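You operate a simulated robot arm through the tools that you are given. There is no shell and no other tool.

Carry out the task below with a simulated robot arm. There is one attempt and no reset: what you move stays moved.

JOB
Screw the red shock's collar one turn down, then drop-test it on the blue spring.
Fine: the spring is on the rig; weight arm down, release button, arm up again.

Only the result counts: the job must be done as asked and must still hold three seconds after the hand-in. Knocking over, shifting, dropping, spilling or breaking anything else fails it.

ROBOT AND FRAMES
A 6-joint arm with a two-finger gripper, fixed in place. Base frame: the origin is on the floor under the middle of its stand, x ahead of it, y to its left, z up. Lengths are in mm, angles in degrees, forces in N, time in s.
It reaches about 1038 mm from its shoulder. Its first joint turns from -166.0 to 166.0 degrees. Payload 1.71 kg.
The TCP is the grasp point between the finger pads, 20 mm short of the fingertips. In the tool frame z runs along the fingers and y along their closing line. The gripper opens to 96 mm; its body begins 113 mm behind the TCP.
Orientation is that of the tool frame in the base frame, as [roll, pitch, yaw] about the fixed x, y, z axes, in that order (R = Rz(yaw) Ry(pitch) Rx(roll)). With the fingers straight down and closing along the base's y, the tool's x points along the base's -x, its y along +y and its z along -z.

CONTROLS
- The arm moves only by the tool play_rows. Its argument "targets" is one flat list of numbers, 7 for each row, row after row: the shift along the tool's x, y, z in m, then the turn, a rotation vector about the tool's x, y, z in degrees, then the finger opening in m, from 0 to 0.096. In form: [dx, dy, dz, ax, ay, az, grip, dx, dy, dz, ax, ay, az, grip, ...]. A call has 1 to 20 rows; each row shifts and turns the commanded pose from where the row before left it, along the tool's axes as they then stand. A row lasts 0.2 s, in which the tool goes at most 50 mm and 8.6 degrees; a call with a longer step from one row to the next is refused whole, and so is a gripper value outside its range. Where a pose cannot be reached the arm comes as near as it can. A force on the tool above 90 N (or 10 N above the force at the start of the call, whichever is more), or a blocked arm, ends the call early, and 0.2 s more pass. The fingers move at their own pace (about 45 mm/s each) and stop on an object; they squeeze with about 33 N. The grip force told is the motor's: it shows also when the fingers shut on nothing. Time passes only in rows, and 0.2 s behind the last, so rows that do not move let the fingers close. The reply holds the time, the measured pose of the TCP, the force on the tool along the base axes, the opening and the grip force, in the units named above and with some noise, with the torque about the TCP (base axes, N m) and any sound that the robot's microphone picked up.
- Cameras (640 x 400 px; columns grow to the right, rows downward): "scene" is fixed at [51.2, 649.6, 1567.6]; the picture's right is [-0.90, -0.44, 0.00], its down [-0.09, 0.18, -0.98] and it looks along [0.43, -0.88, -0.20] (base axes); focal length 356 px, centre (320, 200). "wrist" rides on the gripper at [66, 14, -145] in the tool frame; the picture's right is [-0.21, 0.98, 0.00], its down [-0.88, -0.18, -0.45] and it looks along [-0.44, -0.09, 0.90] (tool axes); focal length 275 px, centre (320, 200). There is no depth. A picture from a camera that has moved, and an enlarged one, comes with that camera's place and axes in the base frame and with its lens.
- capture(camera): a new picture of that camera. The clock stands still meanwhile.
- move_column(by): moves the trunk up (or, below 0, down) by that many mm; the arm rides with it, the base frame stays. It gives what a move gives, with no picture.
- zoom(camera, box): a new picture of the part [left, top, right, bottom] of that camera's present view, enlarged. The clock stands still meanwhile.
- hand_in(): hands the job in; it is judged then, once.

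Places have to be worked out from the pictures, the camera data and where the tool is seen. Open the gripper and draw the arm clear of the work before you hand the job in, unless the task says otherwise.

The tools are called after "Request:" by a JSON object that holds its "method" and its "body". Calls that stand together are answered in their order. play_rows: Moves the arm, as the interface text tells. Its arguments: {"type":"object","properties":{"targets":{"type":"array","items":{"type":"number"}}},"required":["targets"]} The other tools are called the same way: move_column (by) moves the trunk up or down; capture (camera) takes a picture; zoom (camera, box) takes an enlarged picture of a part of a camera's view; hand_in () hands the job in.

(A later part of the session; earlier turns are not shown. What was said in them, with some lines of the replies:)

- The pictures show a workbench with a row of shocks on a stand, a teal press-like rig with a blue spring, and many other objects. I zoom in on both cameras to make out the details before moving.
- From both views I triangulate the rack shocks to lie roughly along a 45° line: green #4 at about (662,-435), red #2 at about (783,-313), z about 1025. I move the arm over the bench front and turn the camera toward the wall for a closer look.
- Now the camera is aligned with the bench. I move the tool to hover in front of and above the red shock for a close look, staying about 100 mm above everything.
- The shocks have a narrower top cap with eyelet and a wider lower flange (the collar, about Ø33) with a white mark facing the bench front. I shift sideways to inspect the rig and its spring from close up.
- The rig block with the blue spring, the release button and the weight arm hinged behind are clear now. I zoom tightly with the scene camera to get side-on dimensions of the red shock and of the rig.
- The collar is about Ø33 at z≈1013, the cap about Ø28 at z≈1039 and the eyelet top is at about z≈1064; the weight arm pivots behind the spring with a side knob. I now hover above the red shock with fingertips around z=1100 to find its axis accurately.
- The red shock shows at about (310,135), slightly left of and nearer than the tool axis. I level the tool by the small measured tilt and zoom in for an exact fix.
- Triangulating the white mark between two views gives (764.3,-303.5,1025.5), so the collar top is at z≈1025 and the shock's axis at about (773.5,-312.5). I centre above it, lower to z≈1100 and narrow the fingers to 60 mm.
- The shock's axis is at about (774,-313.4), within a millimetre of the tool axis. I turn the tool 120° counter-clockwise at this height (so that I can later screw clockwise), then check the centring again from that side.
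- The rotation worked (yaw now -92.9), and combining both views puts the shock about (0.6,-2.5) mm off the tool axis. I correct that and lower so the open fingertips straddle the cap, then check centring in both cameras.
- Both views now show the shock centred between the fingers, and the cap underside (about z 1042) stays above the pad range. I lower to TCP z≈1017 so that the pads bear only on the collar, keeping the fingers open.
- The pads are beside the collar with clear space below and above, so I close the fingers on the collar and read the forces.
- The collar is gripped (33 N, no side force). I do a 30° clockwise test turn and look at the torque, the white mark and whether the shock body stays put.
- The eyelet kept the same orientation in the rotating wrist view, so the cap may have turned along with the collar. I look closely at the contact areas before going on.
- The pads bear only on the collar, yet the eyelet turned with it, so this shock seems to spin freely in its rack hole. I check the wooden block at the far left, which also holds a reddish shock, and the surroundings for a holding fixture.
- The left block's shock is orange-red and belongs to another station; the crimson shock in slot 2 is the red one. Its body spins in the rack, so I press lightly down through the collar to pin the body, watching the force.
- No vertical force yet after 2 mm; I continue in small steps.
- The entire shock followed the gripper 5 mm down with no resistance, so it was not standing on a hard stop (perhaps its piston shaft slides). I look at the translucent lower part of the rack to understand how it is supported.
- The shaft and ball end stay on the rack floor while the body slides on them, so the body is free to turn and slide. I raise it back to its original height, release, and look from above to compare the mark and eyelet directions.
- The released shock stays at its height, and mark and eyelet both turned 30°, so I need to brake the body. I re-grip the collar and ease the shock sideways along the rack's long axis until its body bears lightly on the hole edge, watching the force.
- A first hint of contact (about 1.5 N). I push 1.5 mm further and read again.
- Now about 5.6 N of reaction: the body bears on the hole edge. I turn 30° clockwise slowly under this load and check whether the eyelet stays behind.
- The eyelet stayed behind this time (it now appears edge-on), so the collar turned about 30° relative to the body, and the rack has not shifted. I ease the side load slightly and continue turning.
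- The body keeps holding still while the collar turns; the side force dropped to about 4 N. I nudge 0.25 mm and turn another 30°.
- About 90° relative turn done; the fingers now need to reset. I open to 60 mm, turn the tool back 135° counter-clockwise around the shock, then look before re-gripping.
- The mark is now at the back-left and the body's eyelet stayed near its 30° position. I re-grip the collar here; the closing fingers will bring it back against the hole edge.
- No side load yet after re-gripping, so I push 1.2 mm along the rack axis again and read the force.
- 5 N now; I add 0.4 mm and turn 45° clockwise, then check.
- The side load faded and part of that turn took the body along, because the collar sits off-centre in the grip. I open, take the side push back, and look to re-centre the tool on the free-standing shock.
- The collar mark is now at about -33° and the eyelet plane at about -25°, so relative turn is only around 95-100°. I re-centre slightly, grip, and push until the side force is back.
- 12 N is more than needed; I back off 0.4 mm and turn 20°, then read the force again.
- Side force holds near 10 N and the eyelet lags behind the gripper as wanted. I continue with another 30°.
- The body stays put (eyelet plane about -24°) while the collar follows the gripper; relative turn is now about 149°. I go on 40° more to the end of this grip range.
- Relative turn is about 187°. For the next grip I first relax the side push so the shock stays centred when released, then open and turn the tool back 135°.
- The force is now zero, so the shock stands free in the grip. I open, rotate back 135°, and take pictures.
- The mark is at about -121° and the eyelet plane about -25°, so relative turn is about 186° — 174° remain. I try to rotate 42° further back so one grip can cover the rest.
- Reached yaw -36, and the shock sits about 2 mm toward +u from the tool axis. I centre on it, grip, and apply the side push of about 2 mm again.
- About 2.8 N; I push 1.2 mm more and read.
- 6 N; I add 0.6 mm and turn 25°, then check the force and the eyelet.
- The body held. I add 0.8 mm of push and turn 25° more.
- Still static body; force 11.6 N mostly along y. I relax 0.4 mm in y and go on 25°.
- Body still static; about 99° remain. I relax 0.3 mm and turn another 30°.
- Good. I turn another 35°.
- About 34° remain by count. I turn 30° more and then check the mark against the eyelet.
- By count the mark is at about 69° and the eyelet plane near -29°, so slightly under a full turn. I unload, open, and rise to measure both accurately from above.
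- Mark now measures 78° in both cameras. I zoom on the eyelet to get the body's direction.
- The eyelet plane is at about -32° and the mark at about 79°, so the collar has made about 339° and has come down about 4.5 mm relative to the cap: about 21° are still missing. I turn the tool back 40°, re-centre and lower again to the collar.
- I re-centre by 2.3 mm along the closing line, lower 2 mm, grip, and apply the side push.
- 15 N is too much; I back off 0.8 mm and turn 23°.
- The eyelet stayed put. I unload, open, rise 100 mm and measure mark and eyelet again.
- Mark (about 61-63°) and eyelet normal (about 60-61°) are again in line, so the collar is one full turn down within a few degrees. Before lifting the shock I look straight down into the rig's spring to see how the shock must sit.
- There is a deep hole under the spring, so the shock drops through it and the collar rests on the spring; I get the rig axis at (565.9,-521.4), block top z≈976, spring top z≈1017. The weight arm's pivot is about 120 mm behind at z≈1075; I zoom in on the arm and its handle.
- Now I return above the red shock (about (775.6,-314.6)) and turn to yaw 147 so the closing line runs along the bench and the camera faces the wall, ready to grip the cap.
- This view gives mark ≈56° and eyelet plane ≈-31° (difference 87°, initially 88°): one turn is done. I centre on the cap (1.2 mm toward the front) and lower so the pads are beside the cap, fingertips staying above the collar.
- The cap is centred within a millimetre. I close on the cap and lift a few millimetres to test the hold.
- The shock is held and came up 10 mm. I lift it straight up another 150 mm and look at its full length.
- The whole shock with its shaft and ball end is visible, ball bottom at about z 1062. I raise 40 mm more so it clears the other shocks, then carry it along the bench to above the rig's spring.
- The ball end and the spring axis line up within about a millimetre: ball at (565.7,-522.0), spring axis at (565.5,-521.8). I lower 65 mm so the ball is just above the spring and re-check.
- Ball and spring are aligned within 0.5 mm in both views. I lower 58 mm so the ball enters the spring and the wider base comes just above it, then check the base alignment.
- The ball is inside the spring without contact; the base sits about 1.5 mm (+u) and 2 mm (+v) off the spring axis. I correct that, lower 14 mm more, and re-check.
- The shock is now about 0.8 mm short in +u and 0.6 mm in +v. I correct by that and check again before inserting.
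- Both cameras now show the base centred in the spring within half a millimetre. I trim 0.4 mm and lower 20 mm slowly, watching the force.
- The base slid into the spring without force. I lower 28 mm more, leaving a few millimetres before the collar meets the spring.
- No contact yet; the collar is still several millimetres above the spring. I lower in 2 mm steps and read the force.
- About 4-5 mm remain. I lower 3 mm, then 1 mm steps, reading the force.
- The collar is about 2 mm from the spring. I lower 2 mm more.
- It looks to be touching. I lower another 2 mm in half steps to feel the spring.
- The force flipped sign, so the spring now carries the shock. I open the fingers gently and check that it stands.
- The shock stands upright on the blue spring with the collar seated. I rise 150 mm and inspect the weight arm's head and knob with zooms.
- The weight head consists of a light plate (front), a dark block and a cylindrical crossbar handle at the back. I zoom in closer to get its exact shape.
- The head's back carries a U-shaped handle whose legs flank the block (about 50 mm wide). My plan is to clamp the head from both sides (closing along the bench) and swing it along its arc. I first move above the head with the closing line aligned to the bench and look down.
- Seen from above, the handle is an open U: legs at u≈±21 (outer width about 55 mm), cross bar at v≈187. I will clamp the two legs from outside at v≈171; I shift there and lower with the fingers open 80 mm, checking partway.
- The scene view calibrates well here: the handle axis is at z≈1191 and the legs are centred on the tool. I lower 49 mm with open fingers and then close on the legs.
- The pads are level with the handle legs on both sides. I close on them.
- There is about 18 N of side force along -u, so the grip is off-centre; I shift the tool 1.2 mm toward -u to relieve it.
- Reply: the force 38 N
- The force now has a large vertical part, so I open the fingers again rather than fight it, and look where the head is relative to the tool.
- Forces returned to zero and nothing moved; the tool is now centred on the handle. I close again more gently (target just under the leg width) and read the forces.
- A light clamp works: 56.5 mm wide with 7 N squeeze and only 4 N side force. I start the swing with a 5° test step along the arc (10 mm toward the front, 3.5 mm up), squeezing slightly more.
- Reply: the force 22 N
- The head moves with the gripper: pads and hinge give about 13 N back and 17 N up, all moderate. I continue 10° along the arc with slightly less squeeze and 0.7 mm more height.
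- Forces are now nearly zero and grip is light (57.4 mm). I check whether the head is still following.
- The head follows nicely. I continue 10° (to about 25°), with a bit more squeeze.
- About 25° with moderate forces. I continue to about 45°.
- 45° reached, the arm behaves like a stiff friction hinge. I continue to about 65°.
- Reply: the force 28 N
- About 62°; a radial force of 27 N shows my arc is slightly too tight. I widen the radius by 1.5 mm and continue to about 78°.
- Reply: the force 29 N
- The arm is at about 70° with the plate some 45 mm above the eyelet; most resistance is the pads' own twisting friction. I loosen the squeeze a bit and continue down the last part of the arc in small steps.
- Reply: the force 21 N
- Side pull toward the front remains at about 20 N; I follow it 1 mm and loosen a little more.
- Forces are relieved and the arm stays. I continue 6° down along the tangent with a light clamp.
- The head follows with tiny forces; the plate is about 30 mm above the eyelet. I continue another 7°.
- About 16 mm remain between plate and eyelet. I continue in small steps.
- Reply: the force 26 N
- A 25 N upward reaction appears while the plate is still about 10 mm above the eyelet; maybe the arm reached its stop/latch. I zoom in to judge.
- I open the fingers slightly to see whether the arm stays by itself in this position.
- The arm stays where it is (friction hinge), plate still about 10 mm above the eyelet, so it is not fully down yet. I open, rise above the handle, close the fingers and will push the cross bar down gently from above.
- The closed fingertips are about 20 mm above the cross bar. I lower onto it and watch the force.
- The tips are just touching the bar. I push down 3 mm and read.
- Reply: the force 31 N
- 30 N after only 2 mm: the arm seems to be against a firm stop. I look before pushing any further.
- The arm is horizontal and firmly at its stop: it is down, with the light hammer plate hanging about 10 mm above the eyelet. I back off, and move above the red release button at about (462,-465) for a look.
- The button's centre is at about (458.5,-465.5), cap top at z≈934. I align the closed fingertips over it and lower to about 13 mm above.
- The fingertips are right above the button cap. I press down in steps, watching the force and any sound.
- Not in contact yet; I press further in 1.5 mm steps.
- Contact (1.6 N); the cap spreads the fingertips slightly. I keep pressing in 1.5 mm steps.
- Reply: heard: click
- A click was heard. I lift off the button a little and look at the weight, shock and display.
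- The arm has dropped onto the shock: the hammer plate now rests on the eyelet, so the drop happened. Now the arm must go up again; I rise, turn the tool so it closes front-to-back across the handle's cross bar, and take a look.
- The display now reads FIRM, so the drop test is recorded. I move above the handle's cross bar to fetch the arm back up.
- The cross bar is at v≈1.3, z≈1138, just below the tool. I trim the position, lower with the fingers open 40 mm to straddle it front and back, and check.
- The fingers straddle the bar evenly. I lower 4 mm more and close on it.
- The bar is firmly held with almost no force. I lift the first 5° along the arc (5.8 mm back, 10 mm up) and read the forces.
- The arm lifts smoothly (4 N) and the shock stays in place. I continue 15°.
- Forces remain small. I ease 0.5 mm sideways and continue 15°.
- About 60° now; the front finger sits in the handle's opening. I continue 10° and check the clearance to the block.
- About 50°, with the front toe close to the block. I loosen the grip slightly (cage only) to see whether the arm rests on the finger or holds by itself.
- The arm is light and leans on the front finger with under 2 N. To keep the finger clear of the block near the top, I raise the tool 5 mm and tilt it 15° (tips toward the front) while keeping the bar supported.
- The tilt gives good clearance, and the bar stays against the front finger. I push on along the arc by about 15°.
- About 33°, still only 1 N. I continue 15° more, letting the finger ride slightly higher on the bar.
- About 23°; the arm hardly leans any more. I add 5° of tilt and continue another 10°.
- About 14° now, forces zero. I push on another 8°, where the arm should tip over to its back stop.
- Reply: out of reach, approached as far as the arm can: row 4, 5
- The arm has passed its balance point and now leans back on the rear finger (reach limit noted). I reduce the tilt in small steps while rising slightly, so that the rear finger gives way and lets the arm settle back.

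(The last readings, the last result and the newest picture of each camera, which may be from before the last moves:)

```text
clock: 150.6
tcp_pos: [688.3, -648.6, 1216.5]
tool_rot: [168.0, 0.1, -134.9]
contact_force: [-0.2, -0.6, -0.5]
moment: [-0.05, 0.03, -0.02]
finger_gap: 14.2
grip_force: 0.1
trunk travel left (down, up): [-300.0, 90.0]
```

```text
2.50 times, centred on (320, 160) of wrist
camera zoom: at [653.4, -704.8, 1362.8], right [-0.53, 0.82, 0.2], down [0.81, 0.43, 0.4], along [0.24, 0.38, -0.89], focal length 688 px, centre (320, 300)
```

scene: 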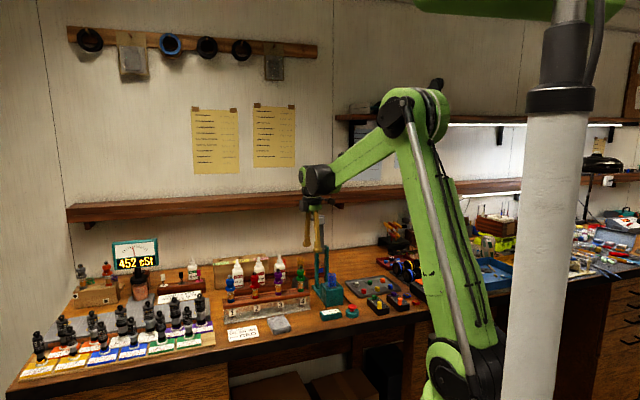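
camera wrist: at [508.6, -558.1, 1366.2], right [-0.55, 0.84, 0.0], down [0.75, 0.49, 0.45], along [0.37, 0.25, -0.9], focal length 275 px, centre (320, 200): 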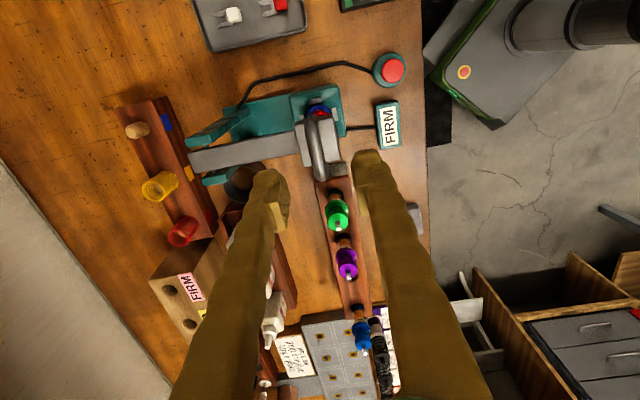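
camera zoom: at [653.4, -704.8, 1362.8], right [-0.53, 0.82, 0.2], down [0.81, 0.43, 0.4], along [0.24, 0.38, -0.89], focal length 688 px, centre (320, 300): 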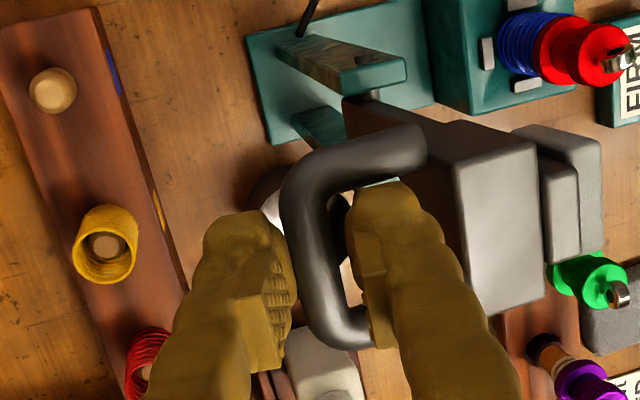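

Fine: tilt 12°, no force. I continue un-tilting while moving back and up a little.

Request:
{"method": "play_rows", "body": {"targets": [0, -0.0021, -0.002, 4, 0, 0, 0.014, 0, -0.0022, -0.0019, 4, 0, 0, 0.014, 0, -0.0023, -0.0017, 4, 0, 0, 0.014, 0, 0, 0, 0, 0, 0, 0.014]}}

Request:
{"method": "zoom", "body": {"camera": "scene", "box": [303, 195, 343, 250]}}

Request:
{"method": "zoom", "body": {"camera": "wrist", "box": [240, 80, 400, 240]}}

```text
clock: 151.6
tcp_pos: [692.7, -651.0, 1223.1]
tool_rot: [-179.9, 0.0, -134.9]
contact_force: [0.3, 0.9, 0.8]
moment: [0.02, 0.0, 0.0]
finger_gap: 13.8
grip_force: 0.1
trunk travel left (down, up): [-300.0, 90.0]
```

```text
7.27 times, centred on (323, 222) of scene
camera zoom: at [51.2, 649.6, 1567.6], right [-0.9, -0.44, 0.0], down [-0.09, 0.18, -0.98], along [0.43, -0.88, -0.2], focal length 2586 px, centre (298, 36)
```

zoom: 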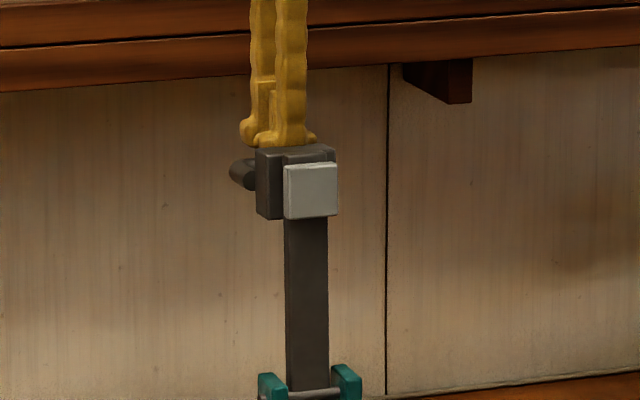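

```text
2.50 times, centred on (320, 160) of wrist
camera zoom: at [636.3, -687.8, 1368.7], right [-0.55, 0.84, 0.0], down [0.75, 0.49, 0.45], along [0.37, 0.24, -0.9], focal length 688 px, centre (320, 300)
```

zoom: 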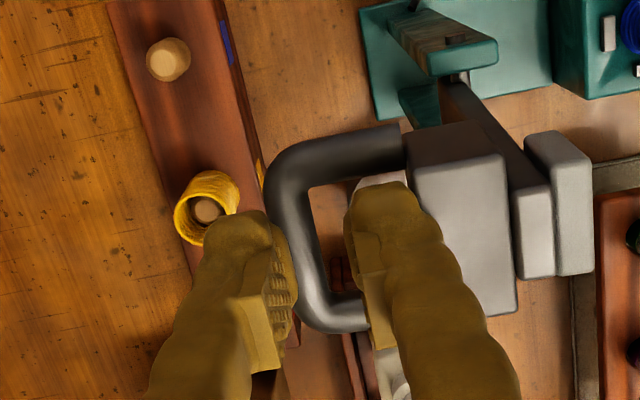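

The tool is upright again and only about 4° remain. I move 8 mm further back so the arm can settle on its stop, then check.

Request:
{"method": "play_rows", "body": {"targets": [0, -0.003, -0.001, 0, 0, 0, 0.014, 0, -0.003, -0.001, 0, 0, 0, 0.014, 0, -0.003, 0, 0, 0, 0, 0.014, 0, 0, 0, 0, 0, 0, 0.014]}}

Request:
{"method": "zoom", "body": {"camera": "scene", "box": [303, 195, 343, 250]}}

Request:
{"method": "zoom", "body": {"camera": "wrist", "box": [240, 80, 400, 240]}}

```text
clock: 152.6
tcp_pos: [698.3, -658.9, 1224.1]
tool_rot: [180.0, 0.0, -134.8]
contact_force: [-0.1, 0.4, -1.4]
moment: [-0.01, 0.0, 0.01]
finger_gap: 14.1
grip_force: 0.0
trunk travel left (down, up): [-300.0, 90.0]
```

```text
7.27 times, centred on (323, 222) of scene
camera zoom: at [51.2, 649.6, 1567.6], right [-0.9, -0.44, 0.0], down [-0.09, 0.18, -0.98], along [0.43, -0.88, -0.2], focal length 2586 px, centre (298, 36)
```

zoom: 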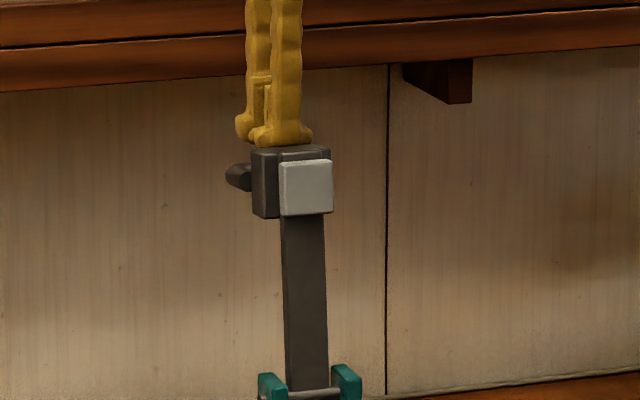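

```text
2.50 times, centred on (320, 160) of wrist
camera zoom: at [642.8, -694.3, 1369.6], right [-0.55, 0.84, 0.0], down [0.75, 0.49, 0.45], along [0.37, 0.24, -0.9], focal length 688 px, centre (320, 300)
```

zoom: 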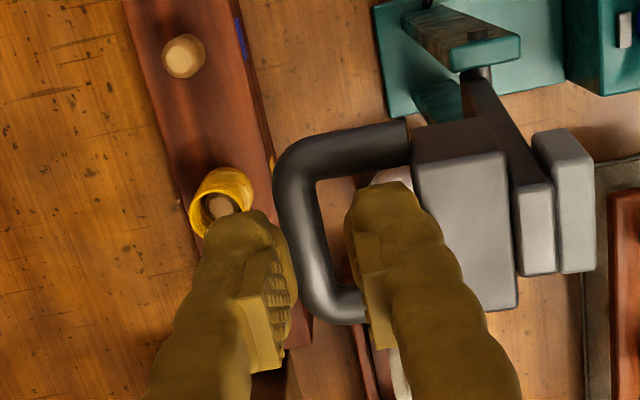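

The head is back at its original upright position (plate at the same pixels as at the start). I withdraw the fingers straight up.

Request:
{"method": "play_rows", "body": {"targets": [0, 0, -0.005, 0, 0, 0, 0.014, 0, 0, -0.005, 0, 0, 0, 0.014, 0, 0, -0.01, 0, 0, 0, 0.014, 0, 0, -0.02, 0, 0, 0, 0.014, 0, 0, -0.03, 0, 0, 0, 0.014, 0, 0, 0, 0, 0, 0, 0.014]}}

Request:
{"method": "zoom", "body": {"camera": "scene", "box": [303, 195, 353, 305]}}

Request:
{"method": "zoom", "body": {"camera": "wrist", "box": [240, 80, 400, 240]}}

```text
clock: 154.0
tcp_pos: [700.5, -657.9, 1295.8]
tool_rot: [179.8, 0.1, -134.9]
contact_force: [0.8, -0.1, 0.6]
moment: [-0.01, 0.0, 0.02]
finger_gap: 14.2
grip_force: 0.1
trunk travel left (down, up): [-300.0, 90.0]
```

```text
3.64 times, centred on (328, 250) of scene
camera zoom: at [51.2, 649.6, 1567.6], right [-0.9, -0.44, 0.0], down [-0.09, 0.18, -0.98], along [0.43, -0.88, -0.2], focal length 1293 px, centre (291, 18)
```

zoom: 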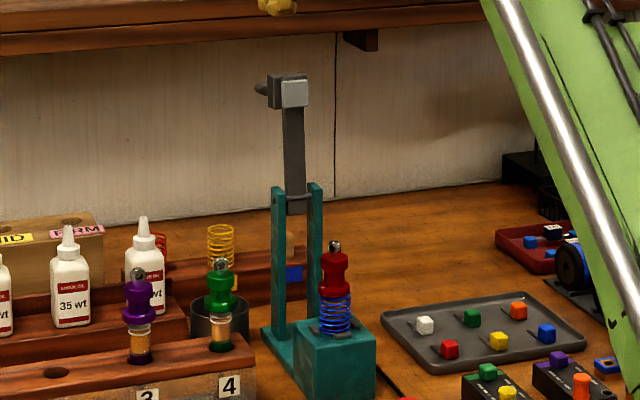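

```text
2.50 times, centred on (320, 160) of wrist
camera zoom: at [644.1, -693.9, 1442.0], right [-0.55, 0.84, 0.0], down [0.75, 0.49, 0.45], along [0.37, 0.24, -0.9], focal length 688 px, centre (320, 300)
```

zoom: 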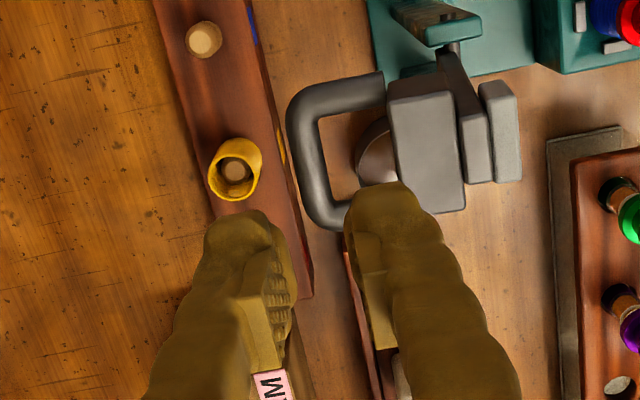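

The arm stands upright by itself and the shock sits on the spring. I move the tool back over the rig at safe height to check the collar mark against the eyelet once more.

Request:
{"method": "play_rows", "body": {"targets": [0, 0.036, 0, 0, 0, 0, 0.04, 0, 0.036, 0, 0, 0, 0, 0.04, 0, 0.036, 0, 0, 0, 0, 0.04, 0, 0.036, 0, 0, 0, 0, 0.04, 0, 0.04, 0, 0, 0, 0, 0.04, 0, 0, 0.03, 0, 0, 0, 0.04, 0, 0, 0.04, 0, 0, 0, 0.04, 0, 0, 0, 0, 0, 0, 0.04]}}

Request:
{"method": "capture", "body": {"camera": "wrist"}}

Request:
{"method": "zoom", "body": {"camera": "wrist", "box": [280, 90, 360, 170]}}

Request:
{"method": "zoom", "body": {"camera": "scene", "box": [322, 248, 346, 290]}}

```text
clock: 155.8
tcp_pos: [569.9, -532.1, 1221.4]
tool_rot: [180.0, 0.1, -135.0]
contact_force: [0.3, -0.4, -0.6]
moment: [0.02, 0.02, -0.01]
finger_gap: 40.2
grip_force: 0.0
trunk travel left (down, up): [-300.0, 90.0]
```

```text
taken
camera wrist: at [513.9, -566.6, 1367.4], right [-0.55, 0.84, 0.0], down [0.75, 0.49, 0.45], along [0.37, 0.24, -0.9], focal length 275 px, centre (320, 200)
```

wrist: 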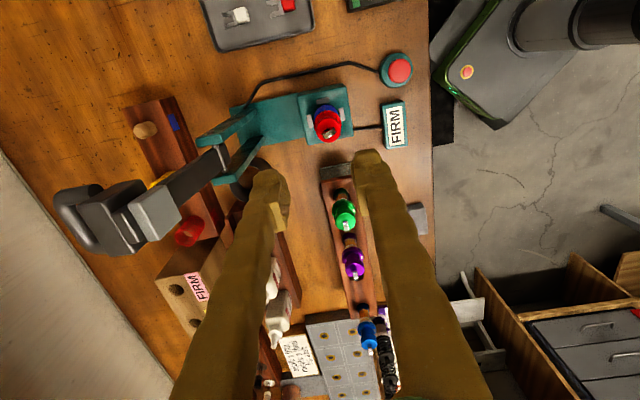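

```text
5.00 times, centred on (320, 130) of wrist
camera zoom: at [513.9, -566.6, 1367.4], right [-0.55, 0.84, 0.0], down [0.75, 0.49, 0.45], along [0.37, 0.24, -0.9], focal length 1376 px, centre (320, 550)
```

zoom: 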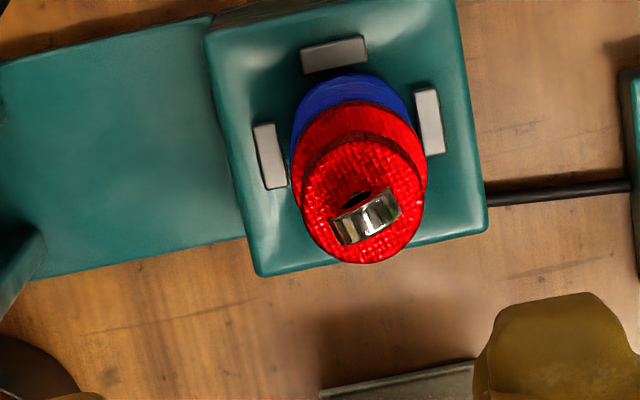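

```text
9.52 times, centred on (334, 269) of scene
camera zoom: at [51.2, 649.6, 1567.6], right [-0.9, -0.44, 0.0], down [-0.09, 0.18, -0.98], along [0.43, -0.88, -0.2], focal length 3386 px, centre (187, -457)
```

zoom: 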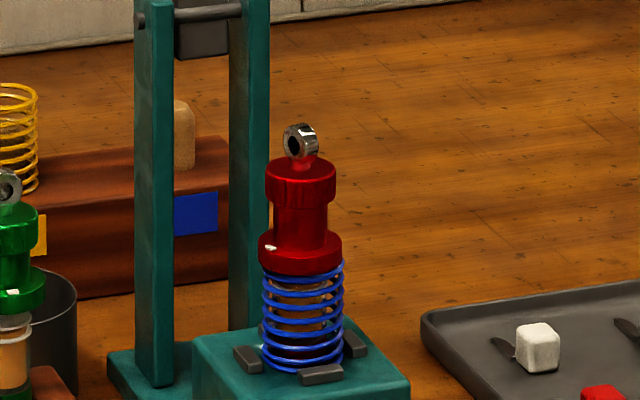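

Mark ≈58° and eyelet plane ≈-31° (difference 89°, as at the start), so the collar setting survived the test, and the display shows FIRM. I open the gripper and draw the arm clear, then take a final overall look.

Request:
{"method": "play_rows", "body": {"targets": [0, 0, -0.04, 0, 0, 0, 0.06, 0, 0, -0.04, 0, 0, 0, 0.08, 0, 0, -0.04, 0, 0, 0, 0.096, 0, 0, -0.04, 0, 0, 0, 0.096, 0, 0, -0.04, 0, 0, 0, 0.096, 0.0179, 0.041, 0, 0, 0, 0, 0.096, 0.0179, 0.041, 0, 0, 0, 0, 0.096, 0.0179, 0.041, 0, 0, 0, 0, 0.096, 0.0179, 0.041, 0, 0, 0, 0, 0.096, 0.0179, 0.041, 0, 0, 0, 0, 0.096, 0.0179, 0.041, 0, 0, 0, 0, 0.096, 0, 0, 0, 0, 0, 0, 0.096]}}

Request:
{"method": "capture", "body": {"camera": "scene"}}

Request:
{"method": "zoom", "body": {"camera": "scene", "box": [210, 205, 380, 335]}}

Request:
{"method": "zoom", "body": {"camera": "scene", "box": [320, 245, 350, 330]}}

```text
clock: 158.4
tcp_pos: [316.1, -433.6, 1425.0]
tool_rot: [180.0, 0.0, -134.9]
contact_force: [-1.3, 0.6, 0.5]
moment: [-0.07, 0.01, 0.03]
finger_gap: 96.0
grip_force: 0.1
trunk travel left (down, up): [-300.0, 90.0]
```

```text
taken
```

scene: 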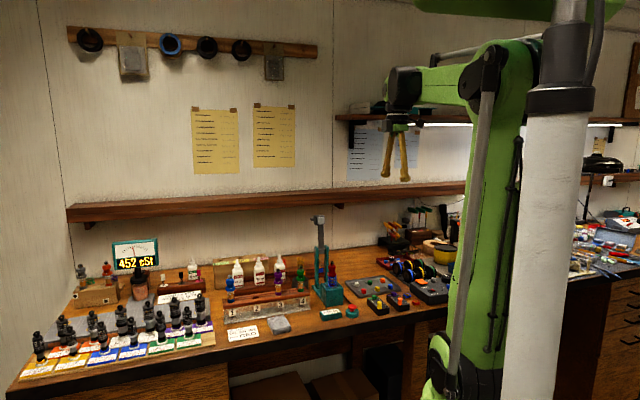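

```text
3.08 times, centred on (295, 270) of scene
camera zoom: at [51.2, 649.6, 1567.6], right [-0.9, -0.44, 0.0], down [-0.09, 0.18, -0.98], along [0.43, -0.88, -0.2], focal length 1094 px, centre (397, -15)
```

zoom: 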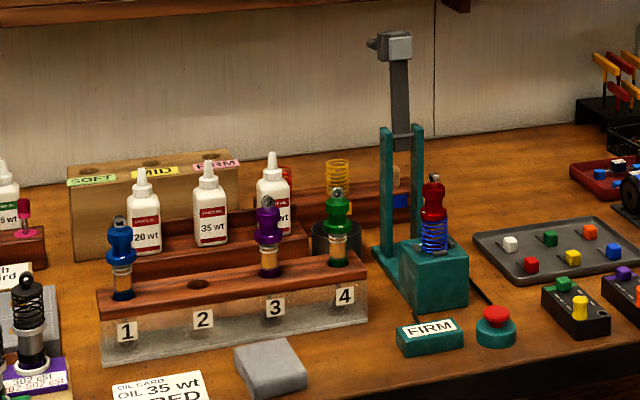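

```text
4.71 times, centred on (335, 288) of scene
camera zoom: at [51.2, 649.6, 1567.6], right [-0.9, -0.44, 0.0], down [-0.09, 0.18, -0.98], along [0.43, -0.88, -0.2], focal length 1673 px, centre (249, -212)
```

zoom: 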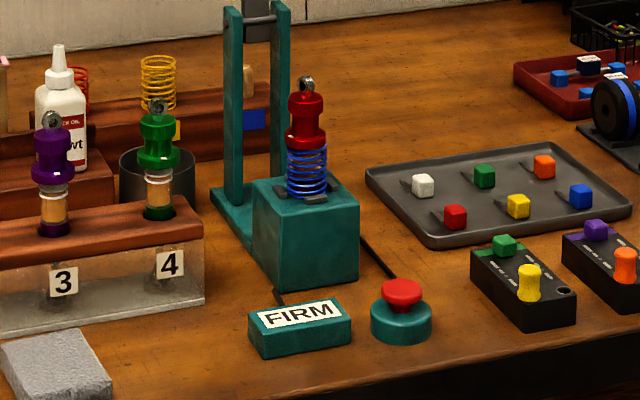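

The rack, rig, button, bottles and other parts are at the same image positions as at the start. The weight arm is up, the red shock sits on the blue spring, the display shows FIRM, and the gripper is open and clear. I hand the job in.

Request:
{"method": "hand_in", "body": {}}

```text
The job is handed in.
```

I turned the red shock's collar one full turn down and drop-tested the shock on the blue spring. The rig's display reads FIRM. I've handed the job in, but no verdict came back.

- **Collar:** the white mark lines up with the eyelet as it did at the start, so the turn is right to within a few degrees. The collar now sits about 4.5 mm lower relative to the cap.
- **Body also turned:** the shock spins freely in its rack hole, so I pressed it lightly against the hole edge to hold it while turning the collar. Its body still ended up about 76° from where it began, but the collar turn is measured against the body.
- **Drop test:** I lowered the weight arm to its stop and pressed the release button, which clicked. The weight dropped onto the shock and the display changed to FIRM.
- **Final state:** the weight arm is back up and standing by itself. The red shock is still on the spring, since you didn't ask for it back in the rack. In the last pictures the rack, rig and other parts are where they started. The gripper is open and clear of the bench.
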